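You operate a simulated robot arm through the tools that you are given. There is no shell and no other tool.

Carry out the task below with a simulated robot arm. There is one attempt and no reset: what you move stays moved.

TASK
Put things in order on the white table. At the end: the black adapter from the white table is in the white tray; the grey corner pad stands where the white bar marked five stood; the yellow corner pad stands where the black adapter stood; the white bar marked five stands where the yellow corner pad stood; whatever was shut is shut again. Leave all else as you found it, and nothing knocked over.

Only the result counts: the job must be done as asked and must still hold three seconds after the hand-in. Knocking over, shifting, dropping, spilling or breaking anything else fails it.

THE ROBOT
A 6-joint arm with a two-finger parallel gripper, fixed in place. Base frame: the origin is at the foot of the arm, x ahead of it, y to its left, z up; the work surface is at about z = 800. Lengths are in mm, angles in degrees, forces in N, time in s.
With the tool pointing down near the work surface it reaches from about 260 to 680 mm from the base axis. Its first joint turns from -66.0 to 66.0 degrees. Payload 2.9 kg.
Tool frame: the origin (TCP) lies between the finger pads and is the grasp point; the fingertips stand 30 mm ahead of it; z points along the fingers, y is the line along which they close. Largest opening 110 mm; finger width 20, thickness 10; the body of the gripper, 48 by 112 mm, starts 55 mm behind the TCP.
Orientation is that of the tool frame in the base frame, as a unit quaternion [x, y, z, w]. With the fingers straight down and closing along the base's y, the tool's x points along the base's -x, its y along +y and its z along -z.

THE INTERFACE
- The arm moves only by the tool jog_arm. Its argument "targets" is a list of rows, each an object (a shift or turn left out is 0, a gripper value left out holds the last) with "gripper": the opening, from 0 (shut) to 1 (fully open); "linear": the shift along the tool's x, y, z in mm, a list of three; "dr": the turn, a rotation vector about the tool's x, y, z in degrees, a list of three. In form: [{"gripper": gripper, "linear": [x, y, z], "dr": [rx, ry, rz]}, ...]. A call has 1 to 20 rows; each row shifts and turns the commanded pose from where the row before left it, along the tool's axes as they then stand. Each row takes 0.2 s and may step no farther than 50 mm and 8.6 degrees from the row before; otherwise, or with a gripper value out of range, the whole call is refused. A pose out of reach is approached as far as the arm can. The call stops where the force on the tool passes 40 N (or 10 N more than at its start, if that is more) or the arm is blocked; 0.2 s more then pass. The fingers move at their own pace (about 108 mm/s each) and stop on an object; they squeeze with about 33 N. The grip force told is the motor's: it shows also when the fingers shut on nothing. Time passes only in rows, and 0.2 s behind the last, so rows that do not move let the fingers close. The reply holds the time, the measured pose of the TCP, the force on the tool along the base axes, the opening and the grip force, in the units named above and with some noise, with the torque about the TCP (base axes, N m) and any sound that the robot's microphone picked up.
- Cameras (640 x 400 px; columns grow to the right, rows downward): "scene" is fixed at [81.5, 440.6, 1375.6]; the picture's right is [-0.70, -0.72, 0.00], its down [-0.46, 0.45, -0.77] and it looks along [0.55, -0.54, -0.64] (base axes); focal length 320 px, centre (320, 200). "wrist" rides on the gripper at [72, 17, -103] in the tool frame; the picture's right is [-0.23, 0.97, 0.00], its down [-0.76, -0.18, -0.62] and it looks along [-0.61, -0.14, 0.78] (tool axes); focal length 222 px, centre (320, 200). There is no depth. A picture from a camera that has moved, and an enlarged one, comes with that camera's place and axes in the base frame and with its lens.
- snapshot(camera): a new picture of that camera. No time passes.
- close_up(camera, box): a new picture of the part [left, top, right, bottom] of that camera's present view, enlarged. No time passes.
- job_done(): hands the job in; it is judged then, once.

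Places have to be worked out from the pictures, the camera data and where the tool is seen. Open the gripper and draw the arm clear of the work before you hand the job in, unless the task says otherwise.

The tools are called after ">>>" as a command line: name --argument value ..., lists and objects as JSON in quotes. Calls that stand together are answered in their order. jog_arm: Moves the arm, as the interface text tells. Its arguments: {"type":"object","properties":{"targets":{"type":"array"}},"required":["targets"]} The other tools are called the same way: snapshot (camera) takes a picture; close_up (camera, box) takes an enlarged picture of a part of a camera's view; job_done () hands the job in.

At the start:

```text
t: 0.0
tcp_pos: [485.3, -123.6, 1034.1]
tcp_rot: [0.0, 1.0, -0.001, 0.0]
wrist_force: [0.2, -0.5, 0.1]
torque: [-0.03, -0.01, 0.0]
finger_gap: 110.1
finger_force: 0.0
```

scene: 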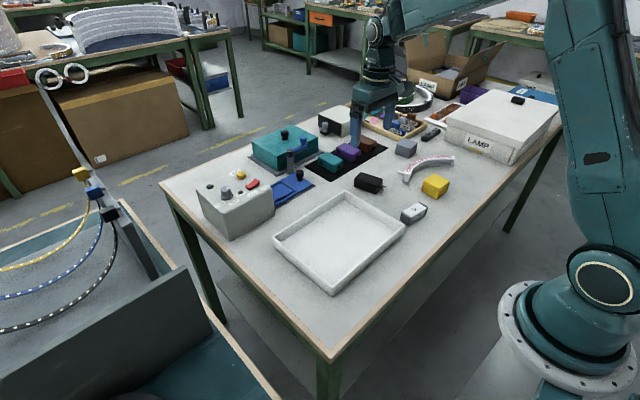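
wrist: 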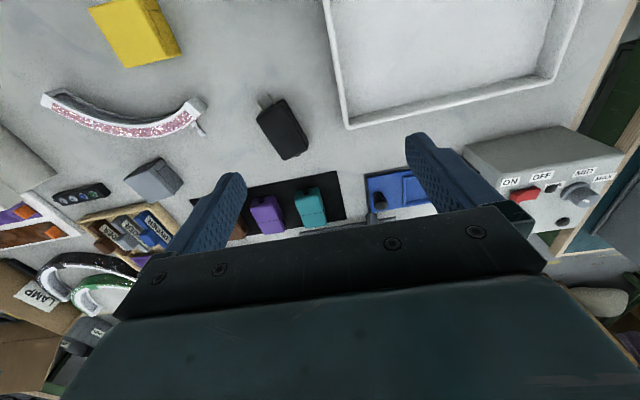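

I start by taking enlarged views of the table to find the objects.

>>> close_up --camera "scene" --box '[300, 80, 480, 240]'

>>> close_up --camera "scene" --box '[180, 100, 400, 240]'

>>> close_up --camera "wrist" --box '[0, 0, 320, 200]'

>>> close_up --camera "wrist" --box '[200, 50, 640, 325]'

```text
2.50 times, centred on (390, 160) of scene
camera zoom: at [81.5, 440.6, 1375.6], right [-0.7, -0.72, 0.0], down [-0.46, 0.45, -0.77], along [0.55, -0.54, -0.64], focal length 799 px, centre (145, 300)
```

zoom: 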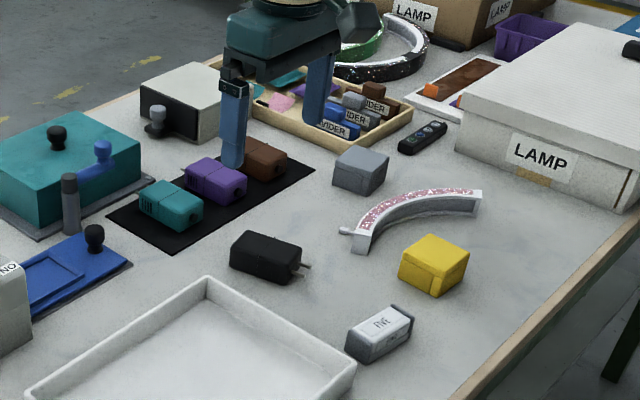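

```text
2.86 times, centred on (290, 170) of scene
camera zoom: at [81.5, 440.6, 1375.6], right [-0.7, -0.72, 0.0], down [-0.46, 0.45, -0.77], along [0.55, -0.54, -0.64], focal length 913 px, centre (406, 286)
```

zoom: 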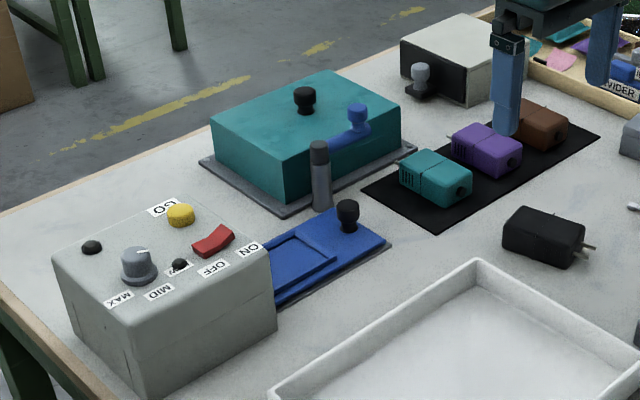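

```text
2.00 times, centred on (160, 100) of wrist
camera zoom: at [411.8, -107.3, 1136.9], right [0.23, 0.97, 0.0], down [0.76, -0.18, 0.62], along [0.61, -0.14, -0.78], focal length 444 px, centre (640, 400)
```

zoom: 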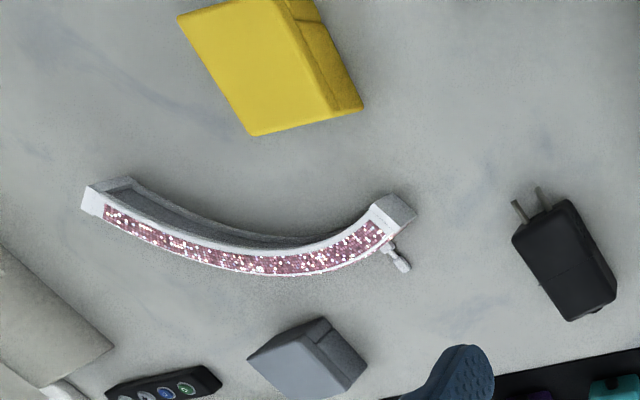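

```text
1.45 times, centred on (420, 188) of wrist
camera zoom: at [411.8, -107.3, 1136.9], right [0.23, 0.97, 0.0], down [0.76, -0.18, 0.62], along [0.61, -0.14, -0.78], focal length 323 px, centre (174, 218)
```

zoom: 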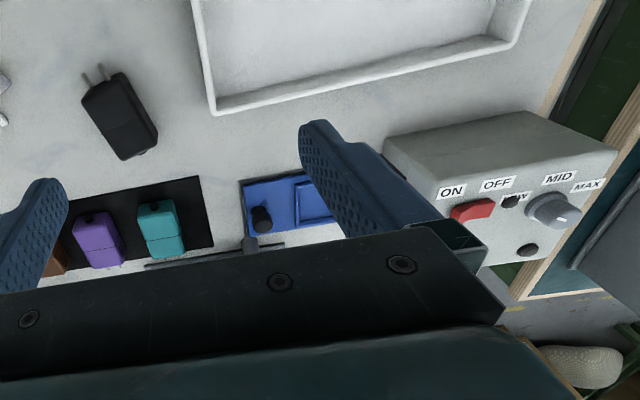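

I zoom in on the four objects and the tray to work out places and yaw.

>>> close_up --camera "scene" --box '[390, 165, 470, 235]'

>>> close_up --camera "scene" --box '[340, 130, 440, 200]'

>>> close_up --camera "scene" --box '[260, 170, 440, 300]'

>>> snapshot --camera "wrist"

```text
5.71 times, centred on (430, 200) of scene
camera zoom: at [81.5, 440.6, 1375.6], right [-0.7, -0.72, 0.0], down [-0.46, 0.45, -0.77], along [0.55, -0.54, -0.64], focal length 1827 px, centre (-309, 200)
```

zoom: 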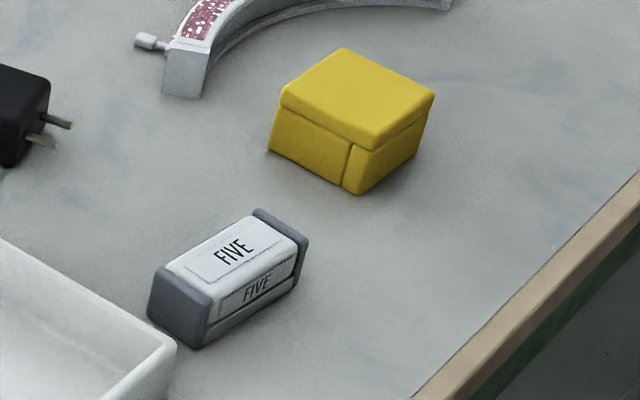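

```text
5.71 times, centred on (390, 165) of scene
camera zoom: at [81.5, 440.6, 1375.6], right [-0.7, -0.72, 0.0], down [-0.46, 0.45, -0.77], along [0.55, -0.54, -0.64], focal length 1827 px, centre (-80, 400)
```

zoom: 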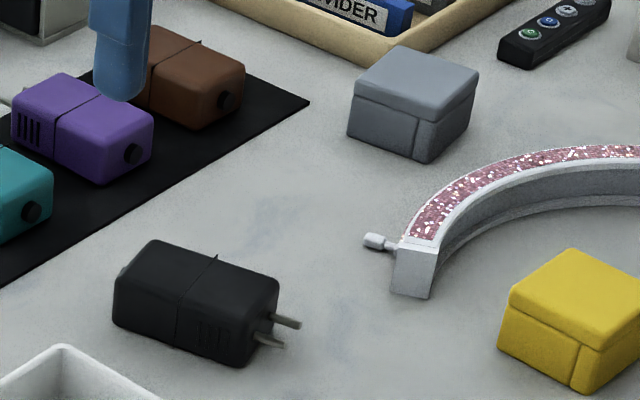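

```text
3.08 times, centred on (350, 235) of scene
camera zoom: at [81.5, 440.6, 1375.6], right [-0.7, -0.72, 0.0], down [-0.46, 0.45, -0.77], along [0.55, -0.54, -0.64], focal length 984 px, centre (228, 92)
```

zoom: 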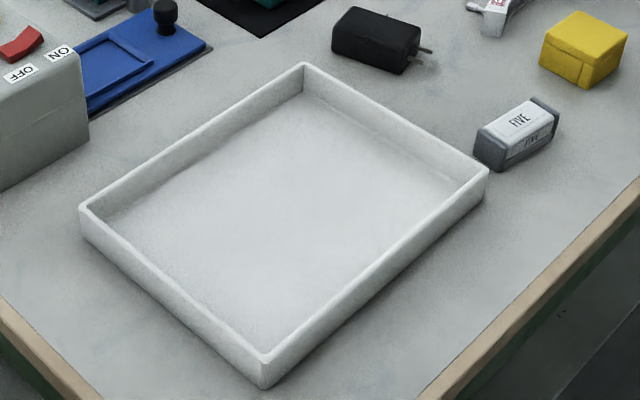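

```text
taken
camera wrist: at [411.8, -107.3, 1136.9], right [0.23, 0.97, 0.0], down [0.76, -0.18, 0.62], along [0.61, -0.14, -0.78], focal length 222 px, centre (320, 200)
```

wrist: 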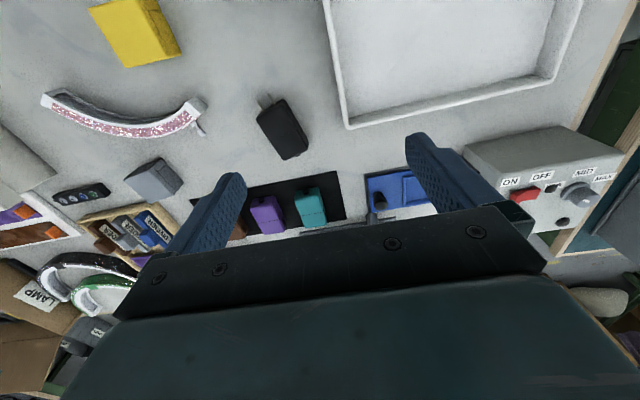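

From the scene camera I place the black adapter at about (520, -186) with a yaw of about 12°, yellow at (374, -307), FIVE at (353, -166) and grey at (553, -426). The tray spans roughly x 336–529, y -99–161. I move above the adapter to check this.

>>> jog_arm --targets '[{"gripper": 1, "linear": [-11.7, -20.7, 33.4]}, {"linear": [-11.7, -20.7, 33.4]}, {"linear": [-11.7, -20.7, 33.4]}, {"dr": [0, 0, -6]}, {"dr": [0, 0, -6]}, {}]'

>>> snapshot --camera "wrist"

>>> snapshot --camera "scene"

```text
t: 1.4
tcp_pos: [520.5, -185.2, 932.4]
tcp_rot: [-0.106, 0.994, -0.001, -0.001]
wrist_force: [-0.5, 0.2, 0.3]
torque: [0.04, 0.02, 0.01]
finger_gap: 109.9
finger_force: 0.1
```

```text
taken
camera wrist: at [445.2, -185.0, 1036.4], right [0.02, 1.0, 0.0], down [0.78, -0.01, 0.62], along [0.62, -0.01, -0.78], focal length 222 px, centre (320, 200)
```

wrist: 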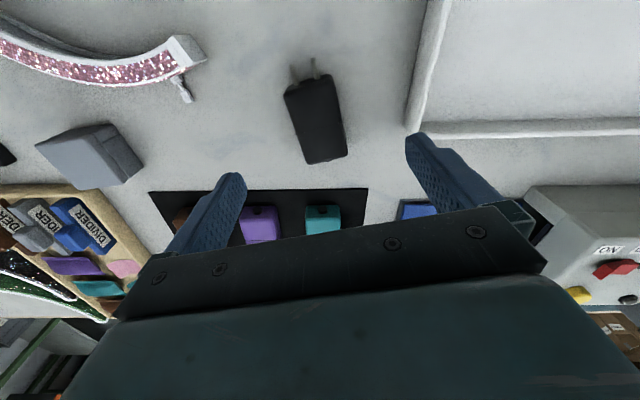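

```text
taken
```

scene: 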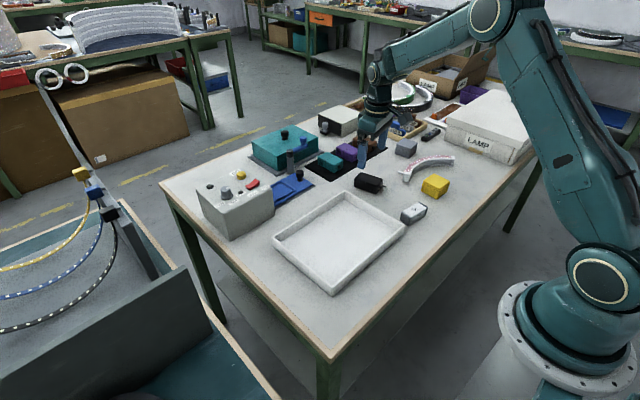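

The adapter shows slightly left of the line between the fingers; I zoom in to measure its axis.

>>> close_up --camera "wrist" --box '[240, 40, 400, 180]'

>>> close_up --camera "wrist" --box '[0, 90, 200, 215]'

```text
2.86 times, centred on (320, 110) of wrist
camera zoom: at [445.2, -185.0, 1036.4], right [0.02, 1.0, 0.0], down [0.78, -0.01, 0.62], along [0.62, -0.01, -0.78], focal length 635 px, centre (320, 457)
```

zoom: 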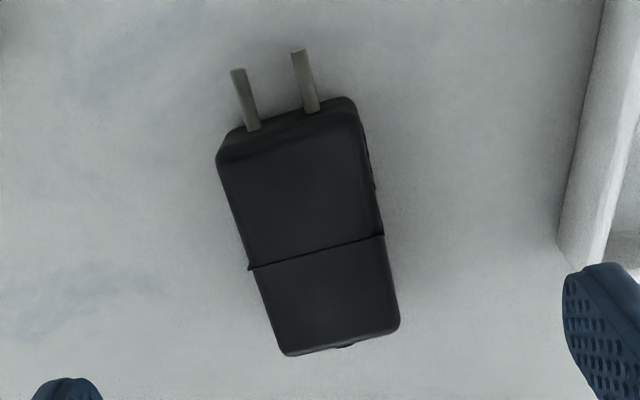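

```text
3.20 times, centred on (100, 152) of wrist
camera zoom: at [445.2, -185.0, 1036.4], right [0.02, 1.0, 0.0], down [0.78, -0.01, 0.62], along [0.62, -0.01, -0.78], focal length 711 px, centre (1024, 352)
```

zoom: 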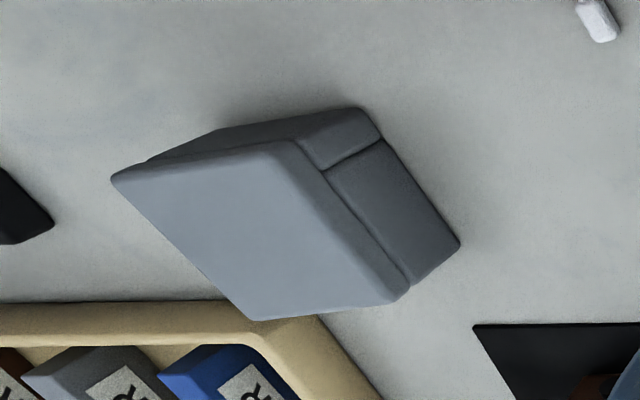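

Using the top corners, the adapter body centre is at about (518, -187.5), yaw about 15°, width 41. I correct the pose, lower to a fingertip height of about 804, and close.

>>> jog_arm --targets '[{"gripper": 0.75, "linear": [2.9, -1.7, 0], "dr": [0, 0, -3]}, {"linear": [0, 0, 30]}, {"linear": [0, 0, 30]}, {"linear": [0, 0, 20]}, {"linear": [0, 0, 12]}, {"linear": [0, 0, 6]}, {}]'

>>> snapshot --camera "wrist"

```text
t: 3.0
tcp_pos: [516.7, -188.7, 835.1]
tcp_rot: [-0.13, 0.992, 0.0, 0.0]
wrist_force: [1.0, -0.2, 0.1]
torque: [0.02, -0.02, 0.04]
finger_gap: 82.6
finger_force: 0.1
```

```text
taken
camera wrist: at [442.4, -190.7, 938.1], right [-0.03, 1.0, 0.0], down [0.78, 0.03, 0.62], along [0.62, 0.02, -0.78], focal length 222 px, centre (320, 200)
```

wrist: 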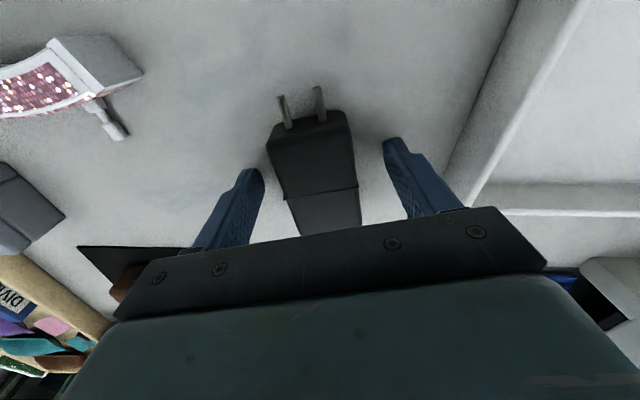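

The adapter is between the fingers, so I close on it.

>>> jog_arm --targets '[{"gripper": 0}, {}, {}, {}]'

```text
t: 4.0
tcp_pos: [517.7, -187.5, 836.3]
tcp_rot: [-0.13, 0.991, 0.0, 0.001]
wrist_force: [0.9, -0.1, -0.1]
torque: [0.0, -0.06, -0.06]
finger_gap: 45.6
finger_force: 33.6
```

Gripped at a 45.6 mm opening. I lift it and carry it over the tray at about (440, 10).

>>> jog_arm --targets '[{"linear": [0, 0, -10]}, {"linear": [0, 0, -35]}, {"linear": [0, 0, -40]}, {"linear": [4.9, 42.1, 0]}, {"linear": [4.9, 42.1, 0]}, {"linear": [4.9, 42.1, 0]}, {"linear": [4.9, 42.1, 0]}, {"linear": [4.9, 42.1, 0]}, {}, {}]'

>>> snapshot --camera "wrist"

>>> snapshot --camera "scene"

```text
t: 6.2
tcp_pos: [440.2, 11.6, 922.7]
tcp_rot: [-0.131, 0.991, 0.0, 0.001]
wrist_force: [-0.1, -0.2, -1.2]
torque: [0.01, 0.0, 0.0]
finger_gap: 45.4
finger_force: 32.7
```

```text
taken
camera wrist: at [365.0, 7.5, 1025.1], right [-0.03, 1.0, 0.0], down [0.78, 0.03, 0.62], along [0.62, 0.02, -0.78], focal length 222 px, centre (320, 200)
```

wrist: 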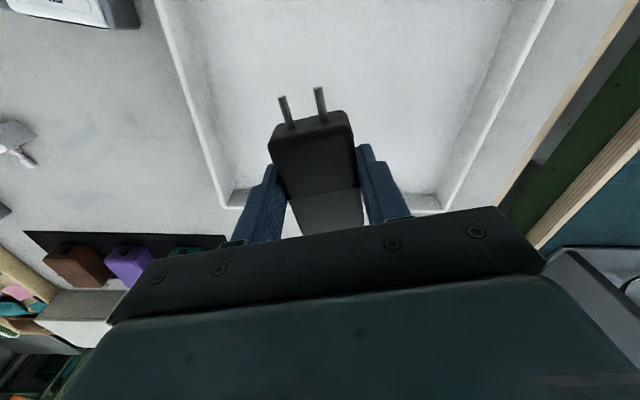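

```text
taken
```

scene: 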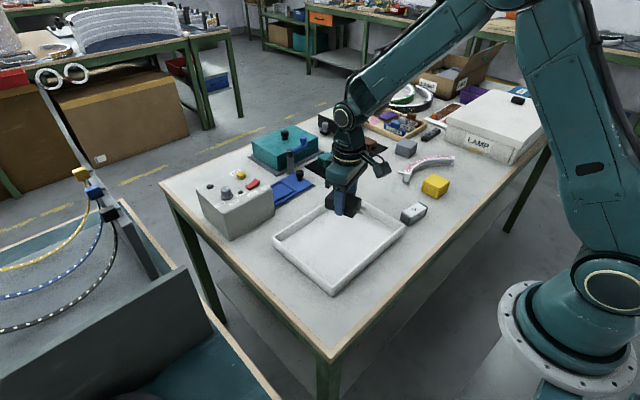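

The adapter hangs over the tray interior. I lower to just above the floor and check the force.

>>> jog_arm --targets '[{"linear": [0, 0, 30]}, {"linear": [0, 0, 30]}, {"linear": [0, 0, 14]}, {"linear": [0, 0, 4]}, {}]'

>>> jog_arm --targets '[{"linear": [0, 0, 2]}, {}]'

>>> close_up --camera "scene" --box '[290, 180, 400, 250]'

```text
t: 7.4
tcp_pos: [439.6, 8.9, 842.9]
tcp_rot: [-0.13, 0.992, 0.001, 0.001]
wrist_force: [0.0, 0.0, -1.4]
torque: [-0.02, -0.01, 0.01]
finger_gap: 45.5
finger_force: 33.2
```

```text
t: 8.0
tcp_pos: [438.3, 8.5, 839.4]
tcp_rot: [-0.131, 0.991, -0.001, 0.0]
wrist_force: [0.1, 0.2, -2.0]
torque: [-0.01, 0.03, -0.03]
finger_gap: 45.6
finger_force: 33.4
```

```text
5.71 times, centred on (345, 215) of scene
camera zoom: at [81.5, 440.6, 1375.6], right [-0.7, -0.72, 0.0], down [-0.46, 0.45, -0.77], along [0.55, -0.54, -0.64], focal length 1827 px, centre (177, 114)
```

zoom: 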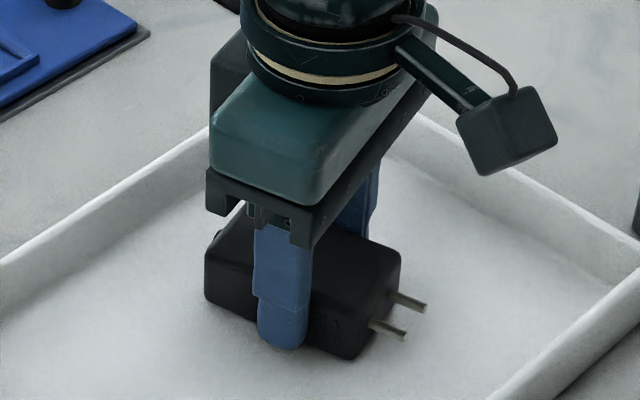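

Almost at the floor; I lower in 1 mm steps.

>>> jog_arm --targets '[{"linear": [0, 0, 1]}, {}]'

>>> jog_arm --targets '[{"linear": [0, 0, 1]}, {}]'

```text
t: 8.6
tcp_pos: [438.5, 8.7, 839.8]
tcp_rot: [-0.13, 0.992, 0.0, 0.0]
wrist_force: [0.3, -0.6, -0.9]
torque: [-0.03, 0.01, 0.01]
finger_gap: 45.6
finger_force: 33.0
```

```text
t: 9.2
tcp_pos: [438.9, 8.0, 839.4]
tcp_rot: [-0.131, 0.991, 0.0, 0.001]
wrist_force: [-0.2, 2.3, 3.3]
torque: [0.05, 0.07, -0.02]
finger_gap: 45.6
finger_force: 33.0
```

Contact is felt (about +4 N), so I release and lift away.

>>> jog_arm --targets '[{"gripper": 0.7}, {}, {}, {"linear": [0, 0, -15]}, {"linear": [0, 0, -35]}, {"linear": [0, 0, -40]}, {}]'

>>> snapshot --camera "wrist"

>>> close_up --camera "scene" --box '[260, 170, 440, 300]'

```text
t: 10.8
tcp_pos: [437.5, 6.7, 928.7]
tcp_rot: [-0.13, 0.991, 0.0, 0.0]
wrist_force: [0.3, -0.9, -0.6]
torque: [-0.01, 0.0, 0.02]
finger_gap: 76.9
finger_force: 0.1
```

```text
taken
camera wrist: at [363.2, 5.6, 1033.3], right [-0.03, 1.0, 0.0], down [0.78, 0.03, 0.62], along [0.62, 0.02, -0.78], focal length 222 px, centre (320, 200)
```

wrist: 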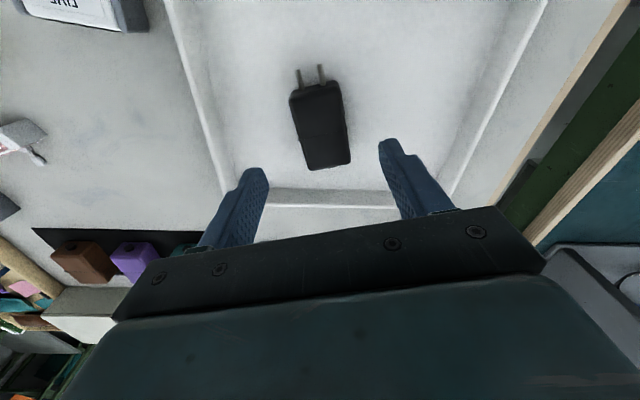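

```text
3.08 times, centred on (350, 235) of scene
camera zoom: at [81.5, 440.6, 1375.6], right [-0.7, -0.72, 0.0], down [-0.46, 0.45, -0.77], along [0.55, -0.54, -0.64], focal length 984 px, centre (228, 92)
```

zoom: 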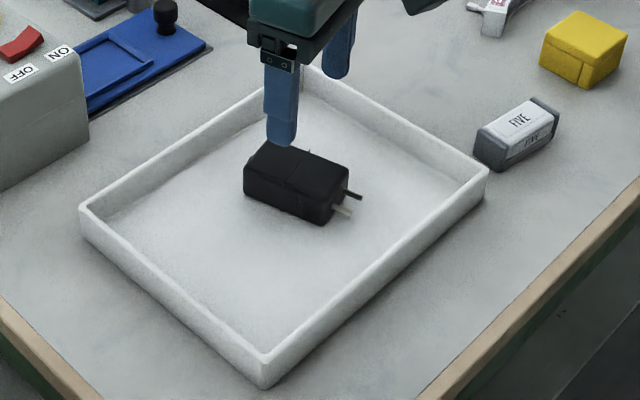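

The adapter lies in the tray and the tray has not moved. Next I go above yellow and turn back to yaw 0.

>>> jog_arm --targets '[{"gripper": 0.9, "linear": [20.4, -40.9, 0]}, {"linear": [20.4, -40.9, 0]}, {"linear": [20.4, -40.9, 0]}, {"linear": [20.4, -40.9, 0]}, {"linear": [20.4, -40.9, 0]}, {"linear": [20.4, -40.9, 0]}, {"linear": [20.4, -40.9, 0]}, {"dr": [0, 0, 7.5]}, {"dr": [0, 0, 7.5]}, {}, {}]'

>>> snapshot --camera "wrist"

>>> close_up --camera "wrist" --box '[240, 40, 400, 180]'

```text
t: 13.2
tcp_pos: [375.5, -305.5, 929.5]
tcp_rot: [0.0, 1.0, -0.001, 0.0]
wrist_force: [-0.2, -0.2, 0.6]
torque: [0.01, -0.01, -0.02]
finger_gap: 98.6
finger_force: 0.0
```

```text
taken
camera wrist: at [302.6, -288.3, 1032.7], right [0.23, 0.97, 0.0], down [0.76, -0.18, 0.62], along [0.61, -0.14, -0.78], focal length 222 px, centre (320, 200)
```

wrist: 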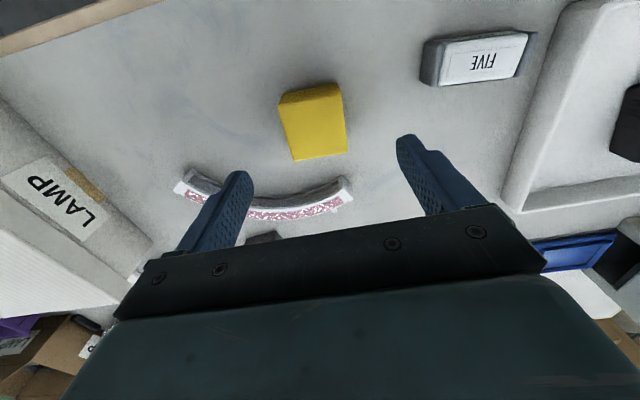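

```text
2.86 times, centred on (320, 110) of wrist
camera zoom: at [302.6, -288.3, 1032.7], right [0.23, 0.97, 0.0], down [0.76, -0.18, 0.62], along [0.61, -0.14, -0.78], focal length 635 px, centre (320, 457)
```

zoom: 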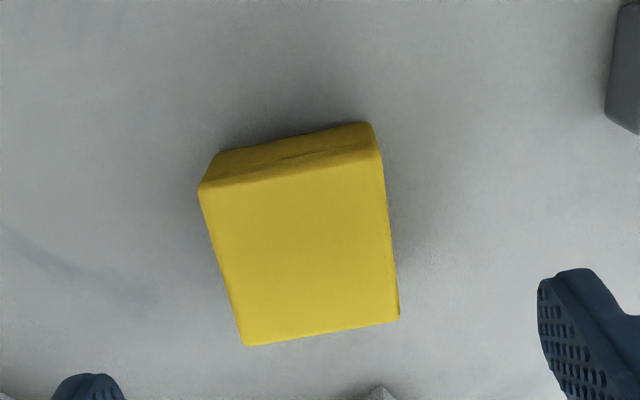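

Yellow is centred near (376, -308.5) with a yaw of about -3°. I align, lower and grip it along y.

>>> jog_arm --targets '[{"linear": [-0.5, -3, 0], "dr": [0, 0, 3]}, {"linear": [0, 0, 30]}, {"linear": [0, 0, 30]}, {"linear": [0, 0, 20]}, {"linear": [0, 0, 10]}, {"linear": [0, 0, 4.5]}, {}]'

>>> snapshot --camera "wrist"

>>> close_up --camera "scene" --box '[390, 135, 490, 235]'

```text
t: 14.8
tcp_pos: [375.2, -308.7, 834.3]
tcp_rot: [0.026, 1.0, 0.0, 0.0]
wrist_force: [-1.0, -0.4, 0.1]
torque: [0.03, -0.02, -0.03]
finger_gap: 99.0
finger_force: 0.0
```

```text
taken
camera wrist: at [303.5, -287.7, 936.9], right [0.28, 0.96, 0.0], down [0.75, -0.22, 0.62], along [0.6, -0.17, -0.78], focal length 222 px, centre (320, 200)
```

wrist: 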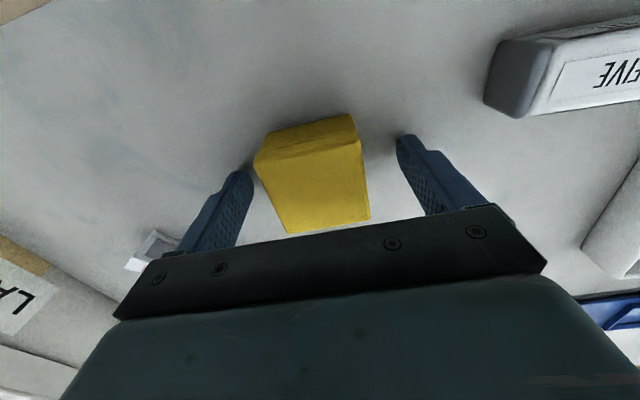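

```text
4.00 times, centred on (440, 185) of scene
camera zoom: at [81.5, 440.6, 1375.6], right [-0.7, -0.72, 0.0], down [-0.46, 0.45, -0.77], along [0.55, -0.54, -0.64], focal length 1279 px, centre (-160, 260)
```

zoom: 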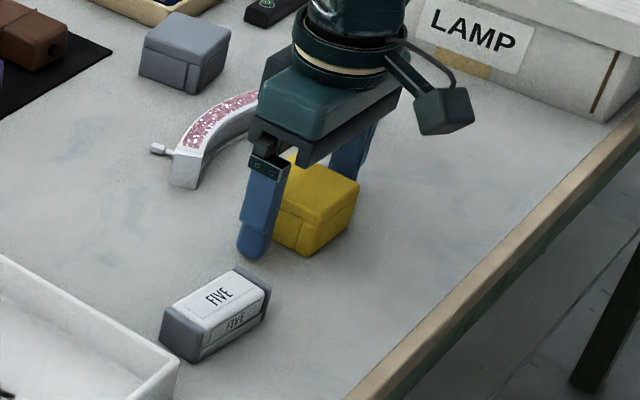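

The fingers straddle yellow, so I close.

>>> jog_arm --targets '[{"gripper": 0}, {}, {}, {}]'

>>> snapshot --camera "wrist"

```text
t: 15.8
tcp_pos: [375.3, -308.2, 832.9]
tcp_rot: [0.027, 1.0, 0.0, 0.0]
wrist_force: [-0.3, 0.0, -0.4]
torque: [0.0, 0.05, -0.01]
finger_gap: 54.0
finger_force: 33.1
```

```text
taken
camera wrist: at [303.5, -287.6, 937.1], right [0.28, 0.96, 0.0], down [0.75, -0.22, 0.62], along [0.6, -0.17, -0.78], focal length 222 px, centre (320, 200)
```

wrist: 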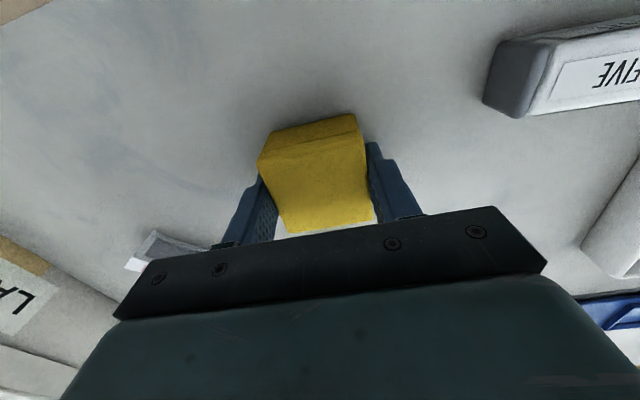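

Gripped at a 54 mm opening. I lift and carry it above the adapter's old place.

>>> jog_arm --targets '[{"linear": [0, 0, -10]}, {"linear": [0, 0, -35]}, {"linear": [0, 0, -40]}, {"linear": [-27.1, 25.6, 0]}, {"linear": [-27.1, 25.6, 0]}, {"linear": [-27.1, 25.6, 0]}, {"linear": [-27.1, 25.6, 0]}, {"linear": [-27.1, 25.6, 0]}, {}, {}]'

>>> snapshot --camera "wrist"

>>> snapshot --camera "scene"

```text
t: 18.0
tcp_pos: [520.9, -187.1, 919.3]
tcp_rot: [0.026, 1.0, 0.0, 0.0]
wrist_force: [-0.8, -0.3, -0.4]
torque: [0.0, 0.01, -0.02]
finger_gap: 53.5
finger_force: 32.5
```

```text
taken
camera wrist: at [448.8, -166.1, 1023.1], right [0.28, 0.96, 0.0], down [0.75, -0.22, 0.62], along [0.6, -0.17, -0.78], focal length 222 px, centre (320, 200)
```

wrist: 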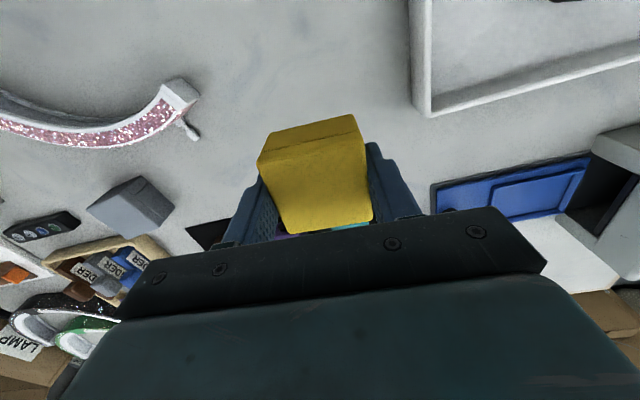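

```text
taken
```

scene: 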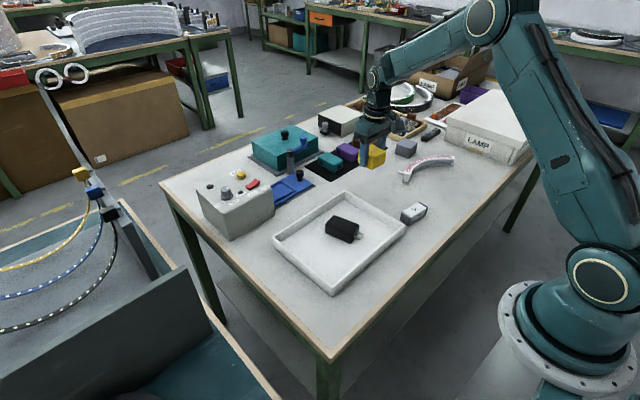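

I correct x by about -3.5 mm and lower to just above the table.

>>> jog_arm --targets '[{"linear": [3.5, 0, 0]}, {"linear": [0, 0, 30]}, {"linear": [0, 0, 30]}, {"linear": [0, 0, 15]}, {"linear": [0, 0, 5]}, {}]'

>>> jog_arm --targets '[{"linear": [0, 0, 2]}, {}]'

>>> jog_arm --targets '[{"linear": [0, 0, 1.5]}, {}]'

```text
t: 19.4
tcp_pos: [514.9, -186.9, 838.2]
tcp_rot: [0.026, 1.0, 0.0, 0.0]
wrist_force: [-0.7, -0.1, 0.6]
torque: [-0.01, -0.03, 0.02]
finger_gap: 53.5
finger_force: 33.2
```

```text
t: 20.0
tcp_pos: [515.6, -187.9, 837.0]
tcp_rot: [0.026, 1.0, 0.0, 0.0]
wrist_force: [0.2, 0.1, 0.3]
torque: [0.01, -0.03, 0.04]
finger_gap: 53.5
finger_force: 33.4
```

```text
t: 20.6
tcp_pos: [513.3, -186.4, 834.8]
tcp_rot: [0.026, 1.0, 0.001, 0.0]
wrist_force: [0.0, 0.1, 0.3]
torque: [0.01, -0.01, 0.0]
finger_gap: 53.5
finger_force: 33.3
```

Not touching yet. I shift x by +2 and lower 1 mm at a time.

>>> jog_arm --targets '[{"linear": [-2, 0, 0]}, {"linear": [0, 0, 1]}, {}]'

>>> jog_arm --targets '[{"linear": [0, 0, 1]}, {}]'

```text
t: 21.4
tcp_pos: [516.9, -187.0, 834.5]
tcp_rot: [0.026, 1.0, 0.0, 0.0]
wrist_force: [0.6, 0.2, 0.4]
torque: [0.0, -0.01, 0.03]
finger_gap: 53.5
finger_force: 33.1
```

```text
t: 22.0
tcp_pos: [517.3, -187.8, 833.9]
tcp_rot: [0.026, 1.0, -0.001, 0.0]
wrist_force: [-0.2, 0.6, 0.4]
torque: [-0.01, 0.03, -0.02]
finger_gap: 53.4
finger_force: 33.1
```

>>> close_up --camera "scene" --box '[340, 130, 410, 190]'

>>> jog_arm --targets '[{"linear": [0, 0, 1]}, {}]'

```text
6.67 times, centred on (375, 160) of scene
camera zoom: at [81.5, 440.6, 1375.6], right [-0.7, -0.72, 0.0], down [-0.46, 0.45, -0.77], along [0.55, -0.54, -0.64], focal length 2131 px, centre (-47, 467)
```

zoom: 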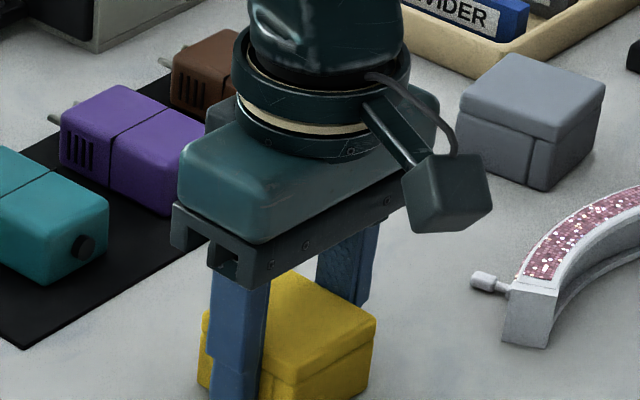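

```text
t: 22.6
tcp_pos: [518.5, -187.7, 832.6]
tcp_rot: [0.026, 1.0, 0.0, 0.001]
wrist_force: [-0.7, -0.2, 5.7]
torque: [0.19, 0.12, 0.01]
finger_gap: 53.1
finger_force: 32.7
```

Contact is felt (5.7 N), so I release yellow, lift and check.

>>> jog_arm --targets '[{"gripper": 0.75}, {}, {}, {"linear": [0, 0, -15]}, {"linear": [0, 0, -35]}, {"linear": [0, 0, -45]}, {}]'

>>> close_up --camera "wrist" --box '[240, 40, 400, 180]'

>>> close_up --camera "scene" --box '[340, 130, 440, 200]'

```text
t: 24.2
tcp_pos: [515.4, -188.1, 930.3]
tcp_rot: [0.027, 1.0, 0.0, 0.0]
wrist_force: [-0.3, 0.9, 0.2]
torque: [-0.02, -0.03, 0.02]
finger_gap: 82.7
finger_force: 0.1
```

```text
2.86 times, centred on (320, 110) of wrist
camera zoom: at [443.4, -168.1, 1032.7], right [0.28, 0.96, 0.0], down [0.75, -0.22, 0.62], along [0.6, -0.17, -0.78], focal length 635 px, centre (320, 457)
```

zoom: 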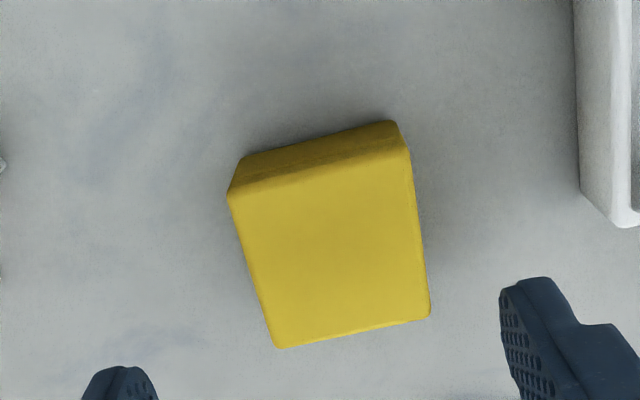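

```text
5.71 times, centred on (390, 165) of scene
camera zoom: at [81.5, 440.6, 1375.6], right [-0.7, -0.72, 0.0], down [-0.46, 0.45, -0.77], along [0.55, -0.54, -0.64], focal length 1827 px, centre (-80, 400)
```

zoom: 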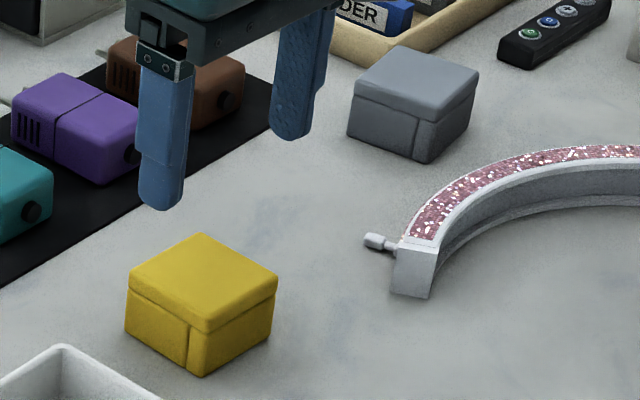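

Yellow sits where the adapter stood. Now I move above FIVE and turn about 93° so the fingers close across its width.

>>> jog_arm --targets '[{"linear": [41, 3.4, 0]}, {"linear": [41, 3.4, 0]}, {"linear": [41, 3.4, 0]}, {"linear": [41, 3.4, 0]}, {"dr": [0, 0, 8.45]}, {"dr": [0, 0, 8.45]}, {"dr": [0, 0, 8.45]}, {"dr": [0, 0, 8.45]}, {"dr": [0, 0, 8.45]}, {"dr": [0, 0, 8.45]}, {"dr": [0, 0, 8.45]}, {"dr": [0, 0, 8.45]}, {"dr": [0, 0, 8.45]}, {"dr": [0, 0, 8.45]}, {"dr": [0, 0, 8.45]}, {}, {}]'

>>> snapshot --camera "wrist"

>>> close_up --camera "wrist" --box '[240, 40, 400, 180]'

```text
t: 27.8
tcp_pos: [354.3, -164.9, 928.5]
tcp_rot: [0.743, 0.669, 0.0, 0.0]
wrist_force: [-0.1, 1.1, -0.7]
torque: [0.04, -0.01, 0.0]
finger_gap: 82.7
finger_force: 0.0
```

```text
taken
camera wrist: at [377.2, -94.4, 1030.8], right [0.94, -0.33, 0.0], down [-0.26, -0.74, 0.62], along [-0.2, -0.59, -0.78], focal length 222 px, centre (320, 200)
```

wrist: 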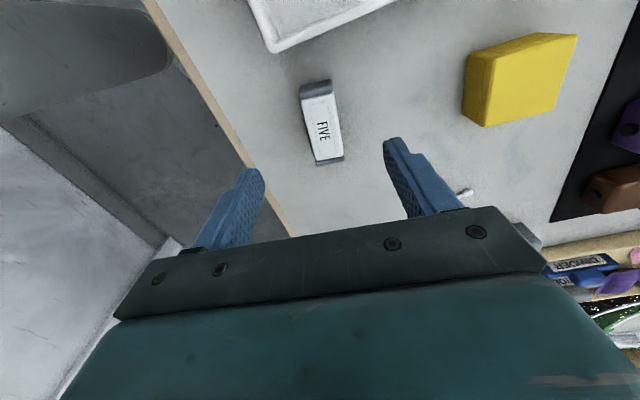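

```text
2.86 times, centred on (320, 110) of wrist
camera zoom: at [377.2, -94.4, 1030.8], right [0.94, -0.33, 0.0], down [-0.26, -0.74, 0.62], along [-0.2, -0.59, -0.78], focal length 635 px, centre (320, 457)
```

zoom: 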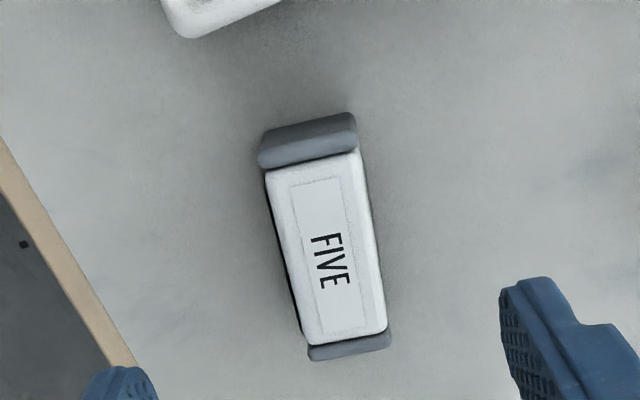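

FIVE is centred at about (356, -168.5) with a yaw of about -7.5°. I fine-align, lower and grip across its width.

>>> jog_arm --targets '[{"gripper": 0.65, "linear": [-3.3, 2.4, 0], "dr": [0, 0, 1.5]}, {"linear": [0, 0, 30]}, {"linear": [0, 0, 30]}, {"linear": [0, 0, 20]}, {"linear": [0, 0, 10]}, {"linear": [0, 0, 4]}, {}]'

>>> snapshot --camera "wrist"

>>> close_up --camera "scene" --box '[370, 165, 470, 235]'

```text
t: 29.4
tcp_pos: [355.9, -169.1, 832.6]
tcp_rot: [0.752, 0.659, -0.001, 0.0]
wrist_force: [-0.2, 0.6, -0.8]
torque: [-0.02, -0.01, 0.02]
finger_gap: 71.7
finger_force: 0.0
```

```text
taken
camera wrist: at [382.0, -98.8, 935.9], right [0.94, -0.35, 0.0], down [-0.28, -0.73, 0.62], along [-0.22, -0.58, -0.78], focal length 222 px, centre (320, 200)
```

wrist: 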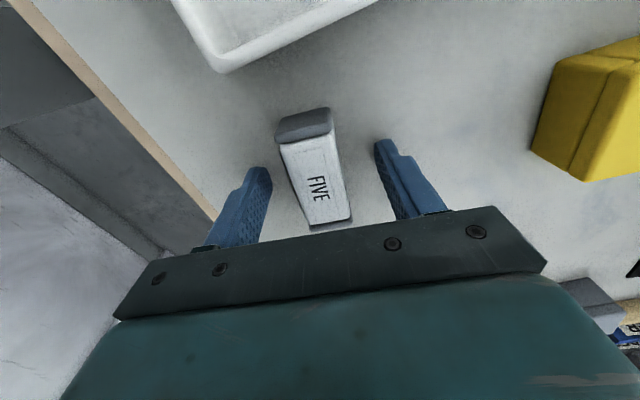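

```text
5.71 times, centred on (420, 200) of scene
camera zoom: at [81.5, 440.6, 1375.6], right [-0.7, -0.72, 0.0], down [-0.46, 0.45, -0.77], along [0.55, -0.54, -0.64], focal length 1827 px, centre (-251, 200)
```

zoom: 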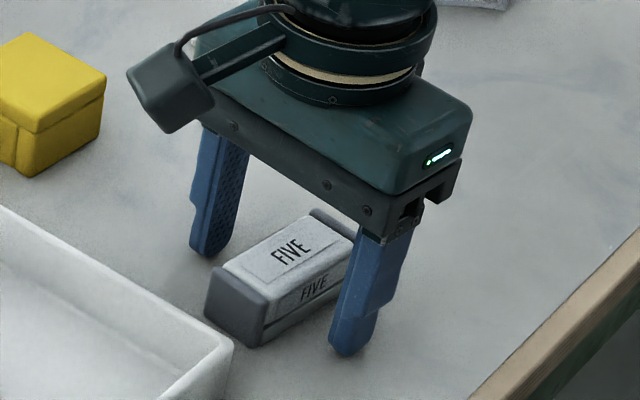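

The bar is centred between the fingers, so I close and lift a little.

>>> jog_arm --targets '[{"gripper": 0}, {}, {}, {}]'

>>> snapshot --camera "wrist"

```text
t: 30.4
tcp_pos: [357.0, -168.8, 832.7]
tcp_rot: [0.752, 0.659, 0.0, 0.001]
wrist_force: [0.2, -0.3, -0.3]
torque: [0.01, -0.01, -0.01]
finger_gap: 30.0
finger_force: 32.7
```

```text
taken
camera wrist: at [382.0, -98.7, 936.1], right [0.94, -0.35, 0.0], down [-0.28, -0.73, 0.62], along [-0.22, -0.58, -0.78], focal length 222 px, centre (320, 200)
```

wrist: 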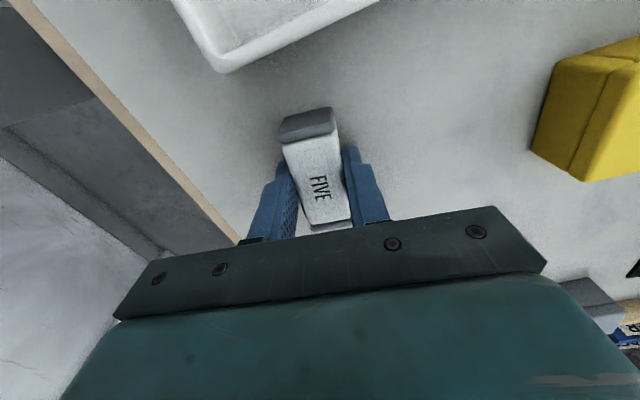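

Gripped at a 30 mm opening. I lift and carry it to the place where yellow stood.

>>> jog_arm --targets '[{"linear": [0, 0, -10]}, {"linear": [0, 0, -30]}, {"linear": [0, 0, -30]}, {"linear": [-34.2, 9.55, 0]}, {"linear": [-34.2, 9.55, 0]}, {"linear": [-34.2, 9.55, 0]}, {"linear": [-34.2, 9.55, 0]}, {}, {}, {}]'

>>> snapshot --camera "wrist"

>>> close_up --camera "scene" --box '[370, 115, 490, 235]'

```text
t: 32.6
tcp_pos: [376.5, -308.6, 903.9]
tcp_rot: [0.75, 0.661, 0.0, 0.0]
wrist_force: [0.1, -0.3, -1.1]
torque: [0.0, 0.04, -0.03]
finger_gap: 29.7
finger_force: 33.5
```

```text
taken
camera wrist: at [402.3, -238.7, 1007.1], right [0.94, -0.35, 0.0], down [-0.27, -0.73, 0.62], along [-0.22, -0.58, -0.78], focal length 222 px, centre (320, 200)
```

wrist: 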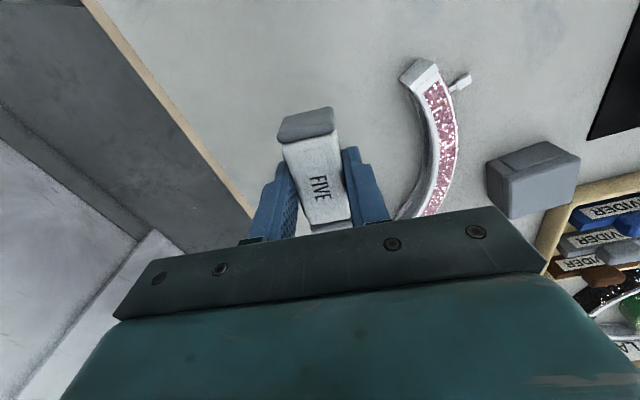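

```text
3.33 times, centred on (430, 175) of scene
camera zoom: at [81.5, 440.6, 1375.6], right [-0.7, -0.72, 0.0], down [-0.46, 0.45, -0.77], along [0.55, -0.54, -0.64], focal length 1066 px, centre (-47, 283)
```

zoom: 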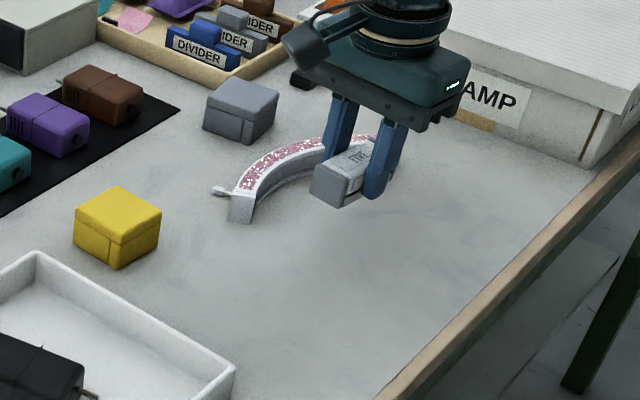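

FIVE is over the spot and clear of the bow. I lower it to near the table.

>>> jog_arm --targets '[{"linear": [0, 0, 30]}, {"linear": [0, 0, 25]}, {"linear": [0, 0, 10]}, {"linear": [0, 0, 3]}, {}]'

>>> jog_arm --targets '[{"linear": [0, 0, 1]}, {}]'

>>> jog_arm --targets '[{"linear": [0, 0, 1]}, {}]'

```text
t: 33.8
tcp_pos: [375.9, -307.4, 835.3]
tcp_rot: [0.752, 0.659, 0.001, -0.001]
wrist_force: [0.4, 0.0, -0.9]
torque: [0.01, -0.02, 0.0]
finger_gap: 30.1
finger_force: 32.9
```

```text
t: 34.4
tcp_pos: [376.3, -308.1, 834.9]
tcp_rot: [0.752, 0.659, 0.0, 0.0]
wrist_force: [1.4, -0.9, 0.5]
torque: [0.01, 0.02, 0.01]
finger_gap: 29.8
finger_force: 32.9
```

```text
t: 35.0
tcp_pos: [376.0, -308.1, 833.4]
tcp_rot: [0.751, 0.66, 0.0, 0.0]
wrist_force: [-0.2, -0.2, -0.1]
torque: [0.01, 0.02, 0.02]
finger_gap: 30.1
finger_force: 32.9
```

>>> jog_arm --targets '[{"linear": [-1, 0, 0]}, {"linear": [0, 0, 1]}, {}]'

>>> jog_arm --targets '[{"linear": [0, 0, 0.7]}, {}]'

```text
t: 35.8
tcp_pos: [375.4, -309.8, 832.6]
tcp_rot: [0.751, 0.66, 0.0, 0.0]
wrist_force: [-0.7, 2.0, 6.9]
torque: [0.07, 0.04, 0.02]
finger_gap: 30.1
finger_force: 33.1
```

```text
t: 36.4
tcp_pos: [375.9, -310.4, 831.9]
tcp_rot: [0.751, 0.66, 0.0, 0.0]
wrist_force: [-4.1, 6.2, 25.6]
torque: [0.26, 0.18, 0.03]
finger_gap: 30.1
finger_force: 32.9
```

FIVE is on the table. I back off 0.7 mm, release gently, and lift.

>>> jog_arm --targets '[{"linear": [0, 0, -0.7]}, {}, {"gripper": 0.55}, {}, {}, {"linear": [0, 0, -15]}, {"linear": [0, 0, -35]}, {"linear": [0, 0, -45]}, {}]'

>>> snapshot --camera "wrist"

>>> close_up --camera "scene" --box '[390, 165, 470, 235]'

```text
t: 38.4
tcp_pos: [374.8, -310.9, 928.5]
tcp_rot: [0.752, 0.659, 0.0, 0.001]
wrist_force: [-0.2, -0.3, -0.1]
torque: [0.04, 0.01, -0.02]
finger_gap: 60.4
finger_force: 0.0
```

```text
taken
camera wrist: at [400.3, -241.0, 1031.9], right [0.94, -0.35, 0.0], down [-0.27, -0.73, 0.62], along [-0.22, -0.58, -0.78], focal length 222 px, centre (320, 200)
```

wrist: 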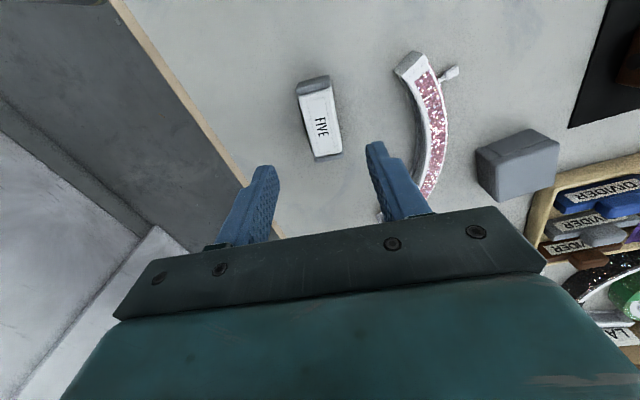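

```text
5.71 times, centred on (430, 200) of scene
camera zoom: at [81.5, 440.6, 1375.6], right [-0.7, -0.72, 0.0], down [-0.46, 0.45, -0.77], along [0.55, -0.54, -0.64], focal length 1827 px, centre (-309, 200)
```

zoom: 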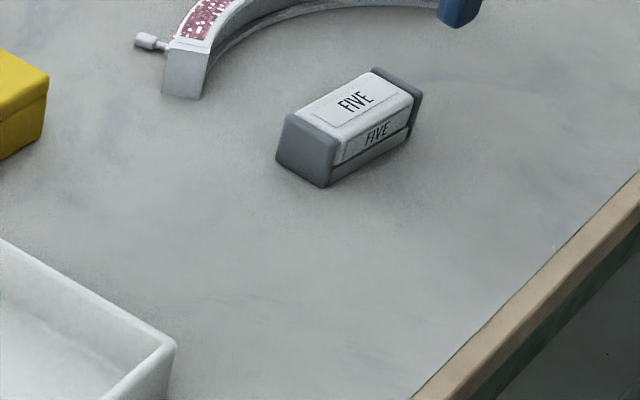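

FIVE stands where yellow stood. Next I move towards grey, turning the fingers back to close along y.

>>> jog_arm --targets '[{"gripper": 0.8, "linear": [-19.6, 41.7, 0]}, {"linear": [-19.6, 41.7, 0]}, {"linear": [-19.6, 41.7, 0]}, {"linear": [-19.6, 41.7, 0]}, {"dr": [0, 0, -8.54]}, {"dr": [0, 0, -8.54]}, {"dr": [0, 0, -8.54]}, {"dr": [0, 0, -8.54]}, {"dr": [0, 0, -8.54]}, {"dr": [0, 0, -8.54]}, {"dr": [0, 0, -8.54]}, {"dr": [0, 0, -8.54]}, {"dr": [0, 0, -8.54]}, {"dr": [0, 0, -8.54]}, {"dr": [0, 0, -8.54]}, {"dr": [0, 0, -8.54]}, {}, {}]'

>>> snapshot --camera "wrist"

>>> close_up --camera "wrist" --box '[240, 60, 400, 200]'

>>> snapshot --camera "scene"

```text
t: 42.2
tcp_pos: [531.0, -409.6, 927.9]
tcp_rot: [-0.044, 0.999, 0.0, 0.0]
wrist_force: [-0.3, -0.2, 0.5]
torque: [0.01, 0.0, 0.0]
finger_gap: 87.8
finger_force: 0.1
```

```text
taken
camera wrist: at [456.4, -399.1, 1030.8], right [0.14, 0.99, 0.0], down [0.77, -0.11, 0.62], along [0.62, -0.09, -0.78], focal length 222 px, centre (320, 200)
```

wrist: 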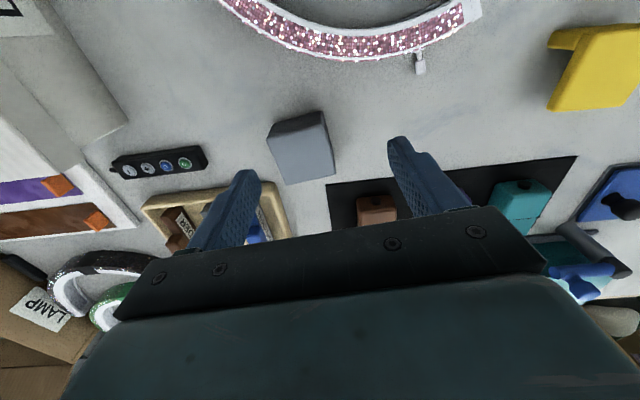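

```text
2.86 times, centred on (320, 130) of wrist
camera zoom: at [456.4, -399.1, 1030.8], right [0.14, 0.99, 0.0], down [0.77, -0.11, 0.62], along [0.62, -0.09, -0.78], focal length 635 px, centre (320, 400)
```

zoom: 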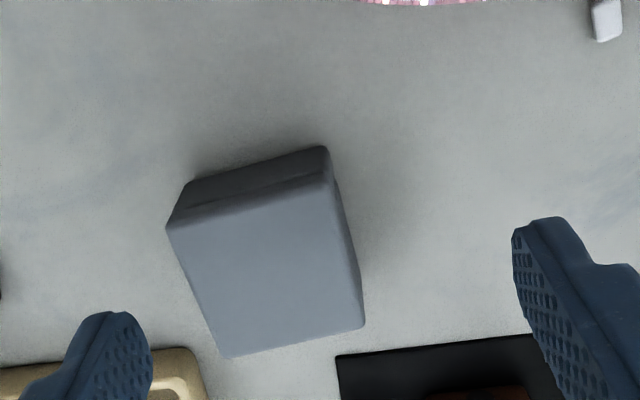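

```text
taken
```

scene: 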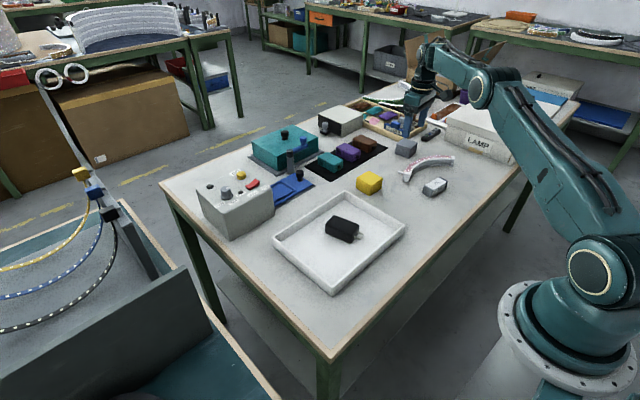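

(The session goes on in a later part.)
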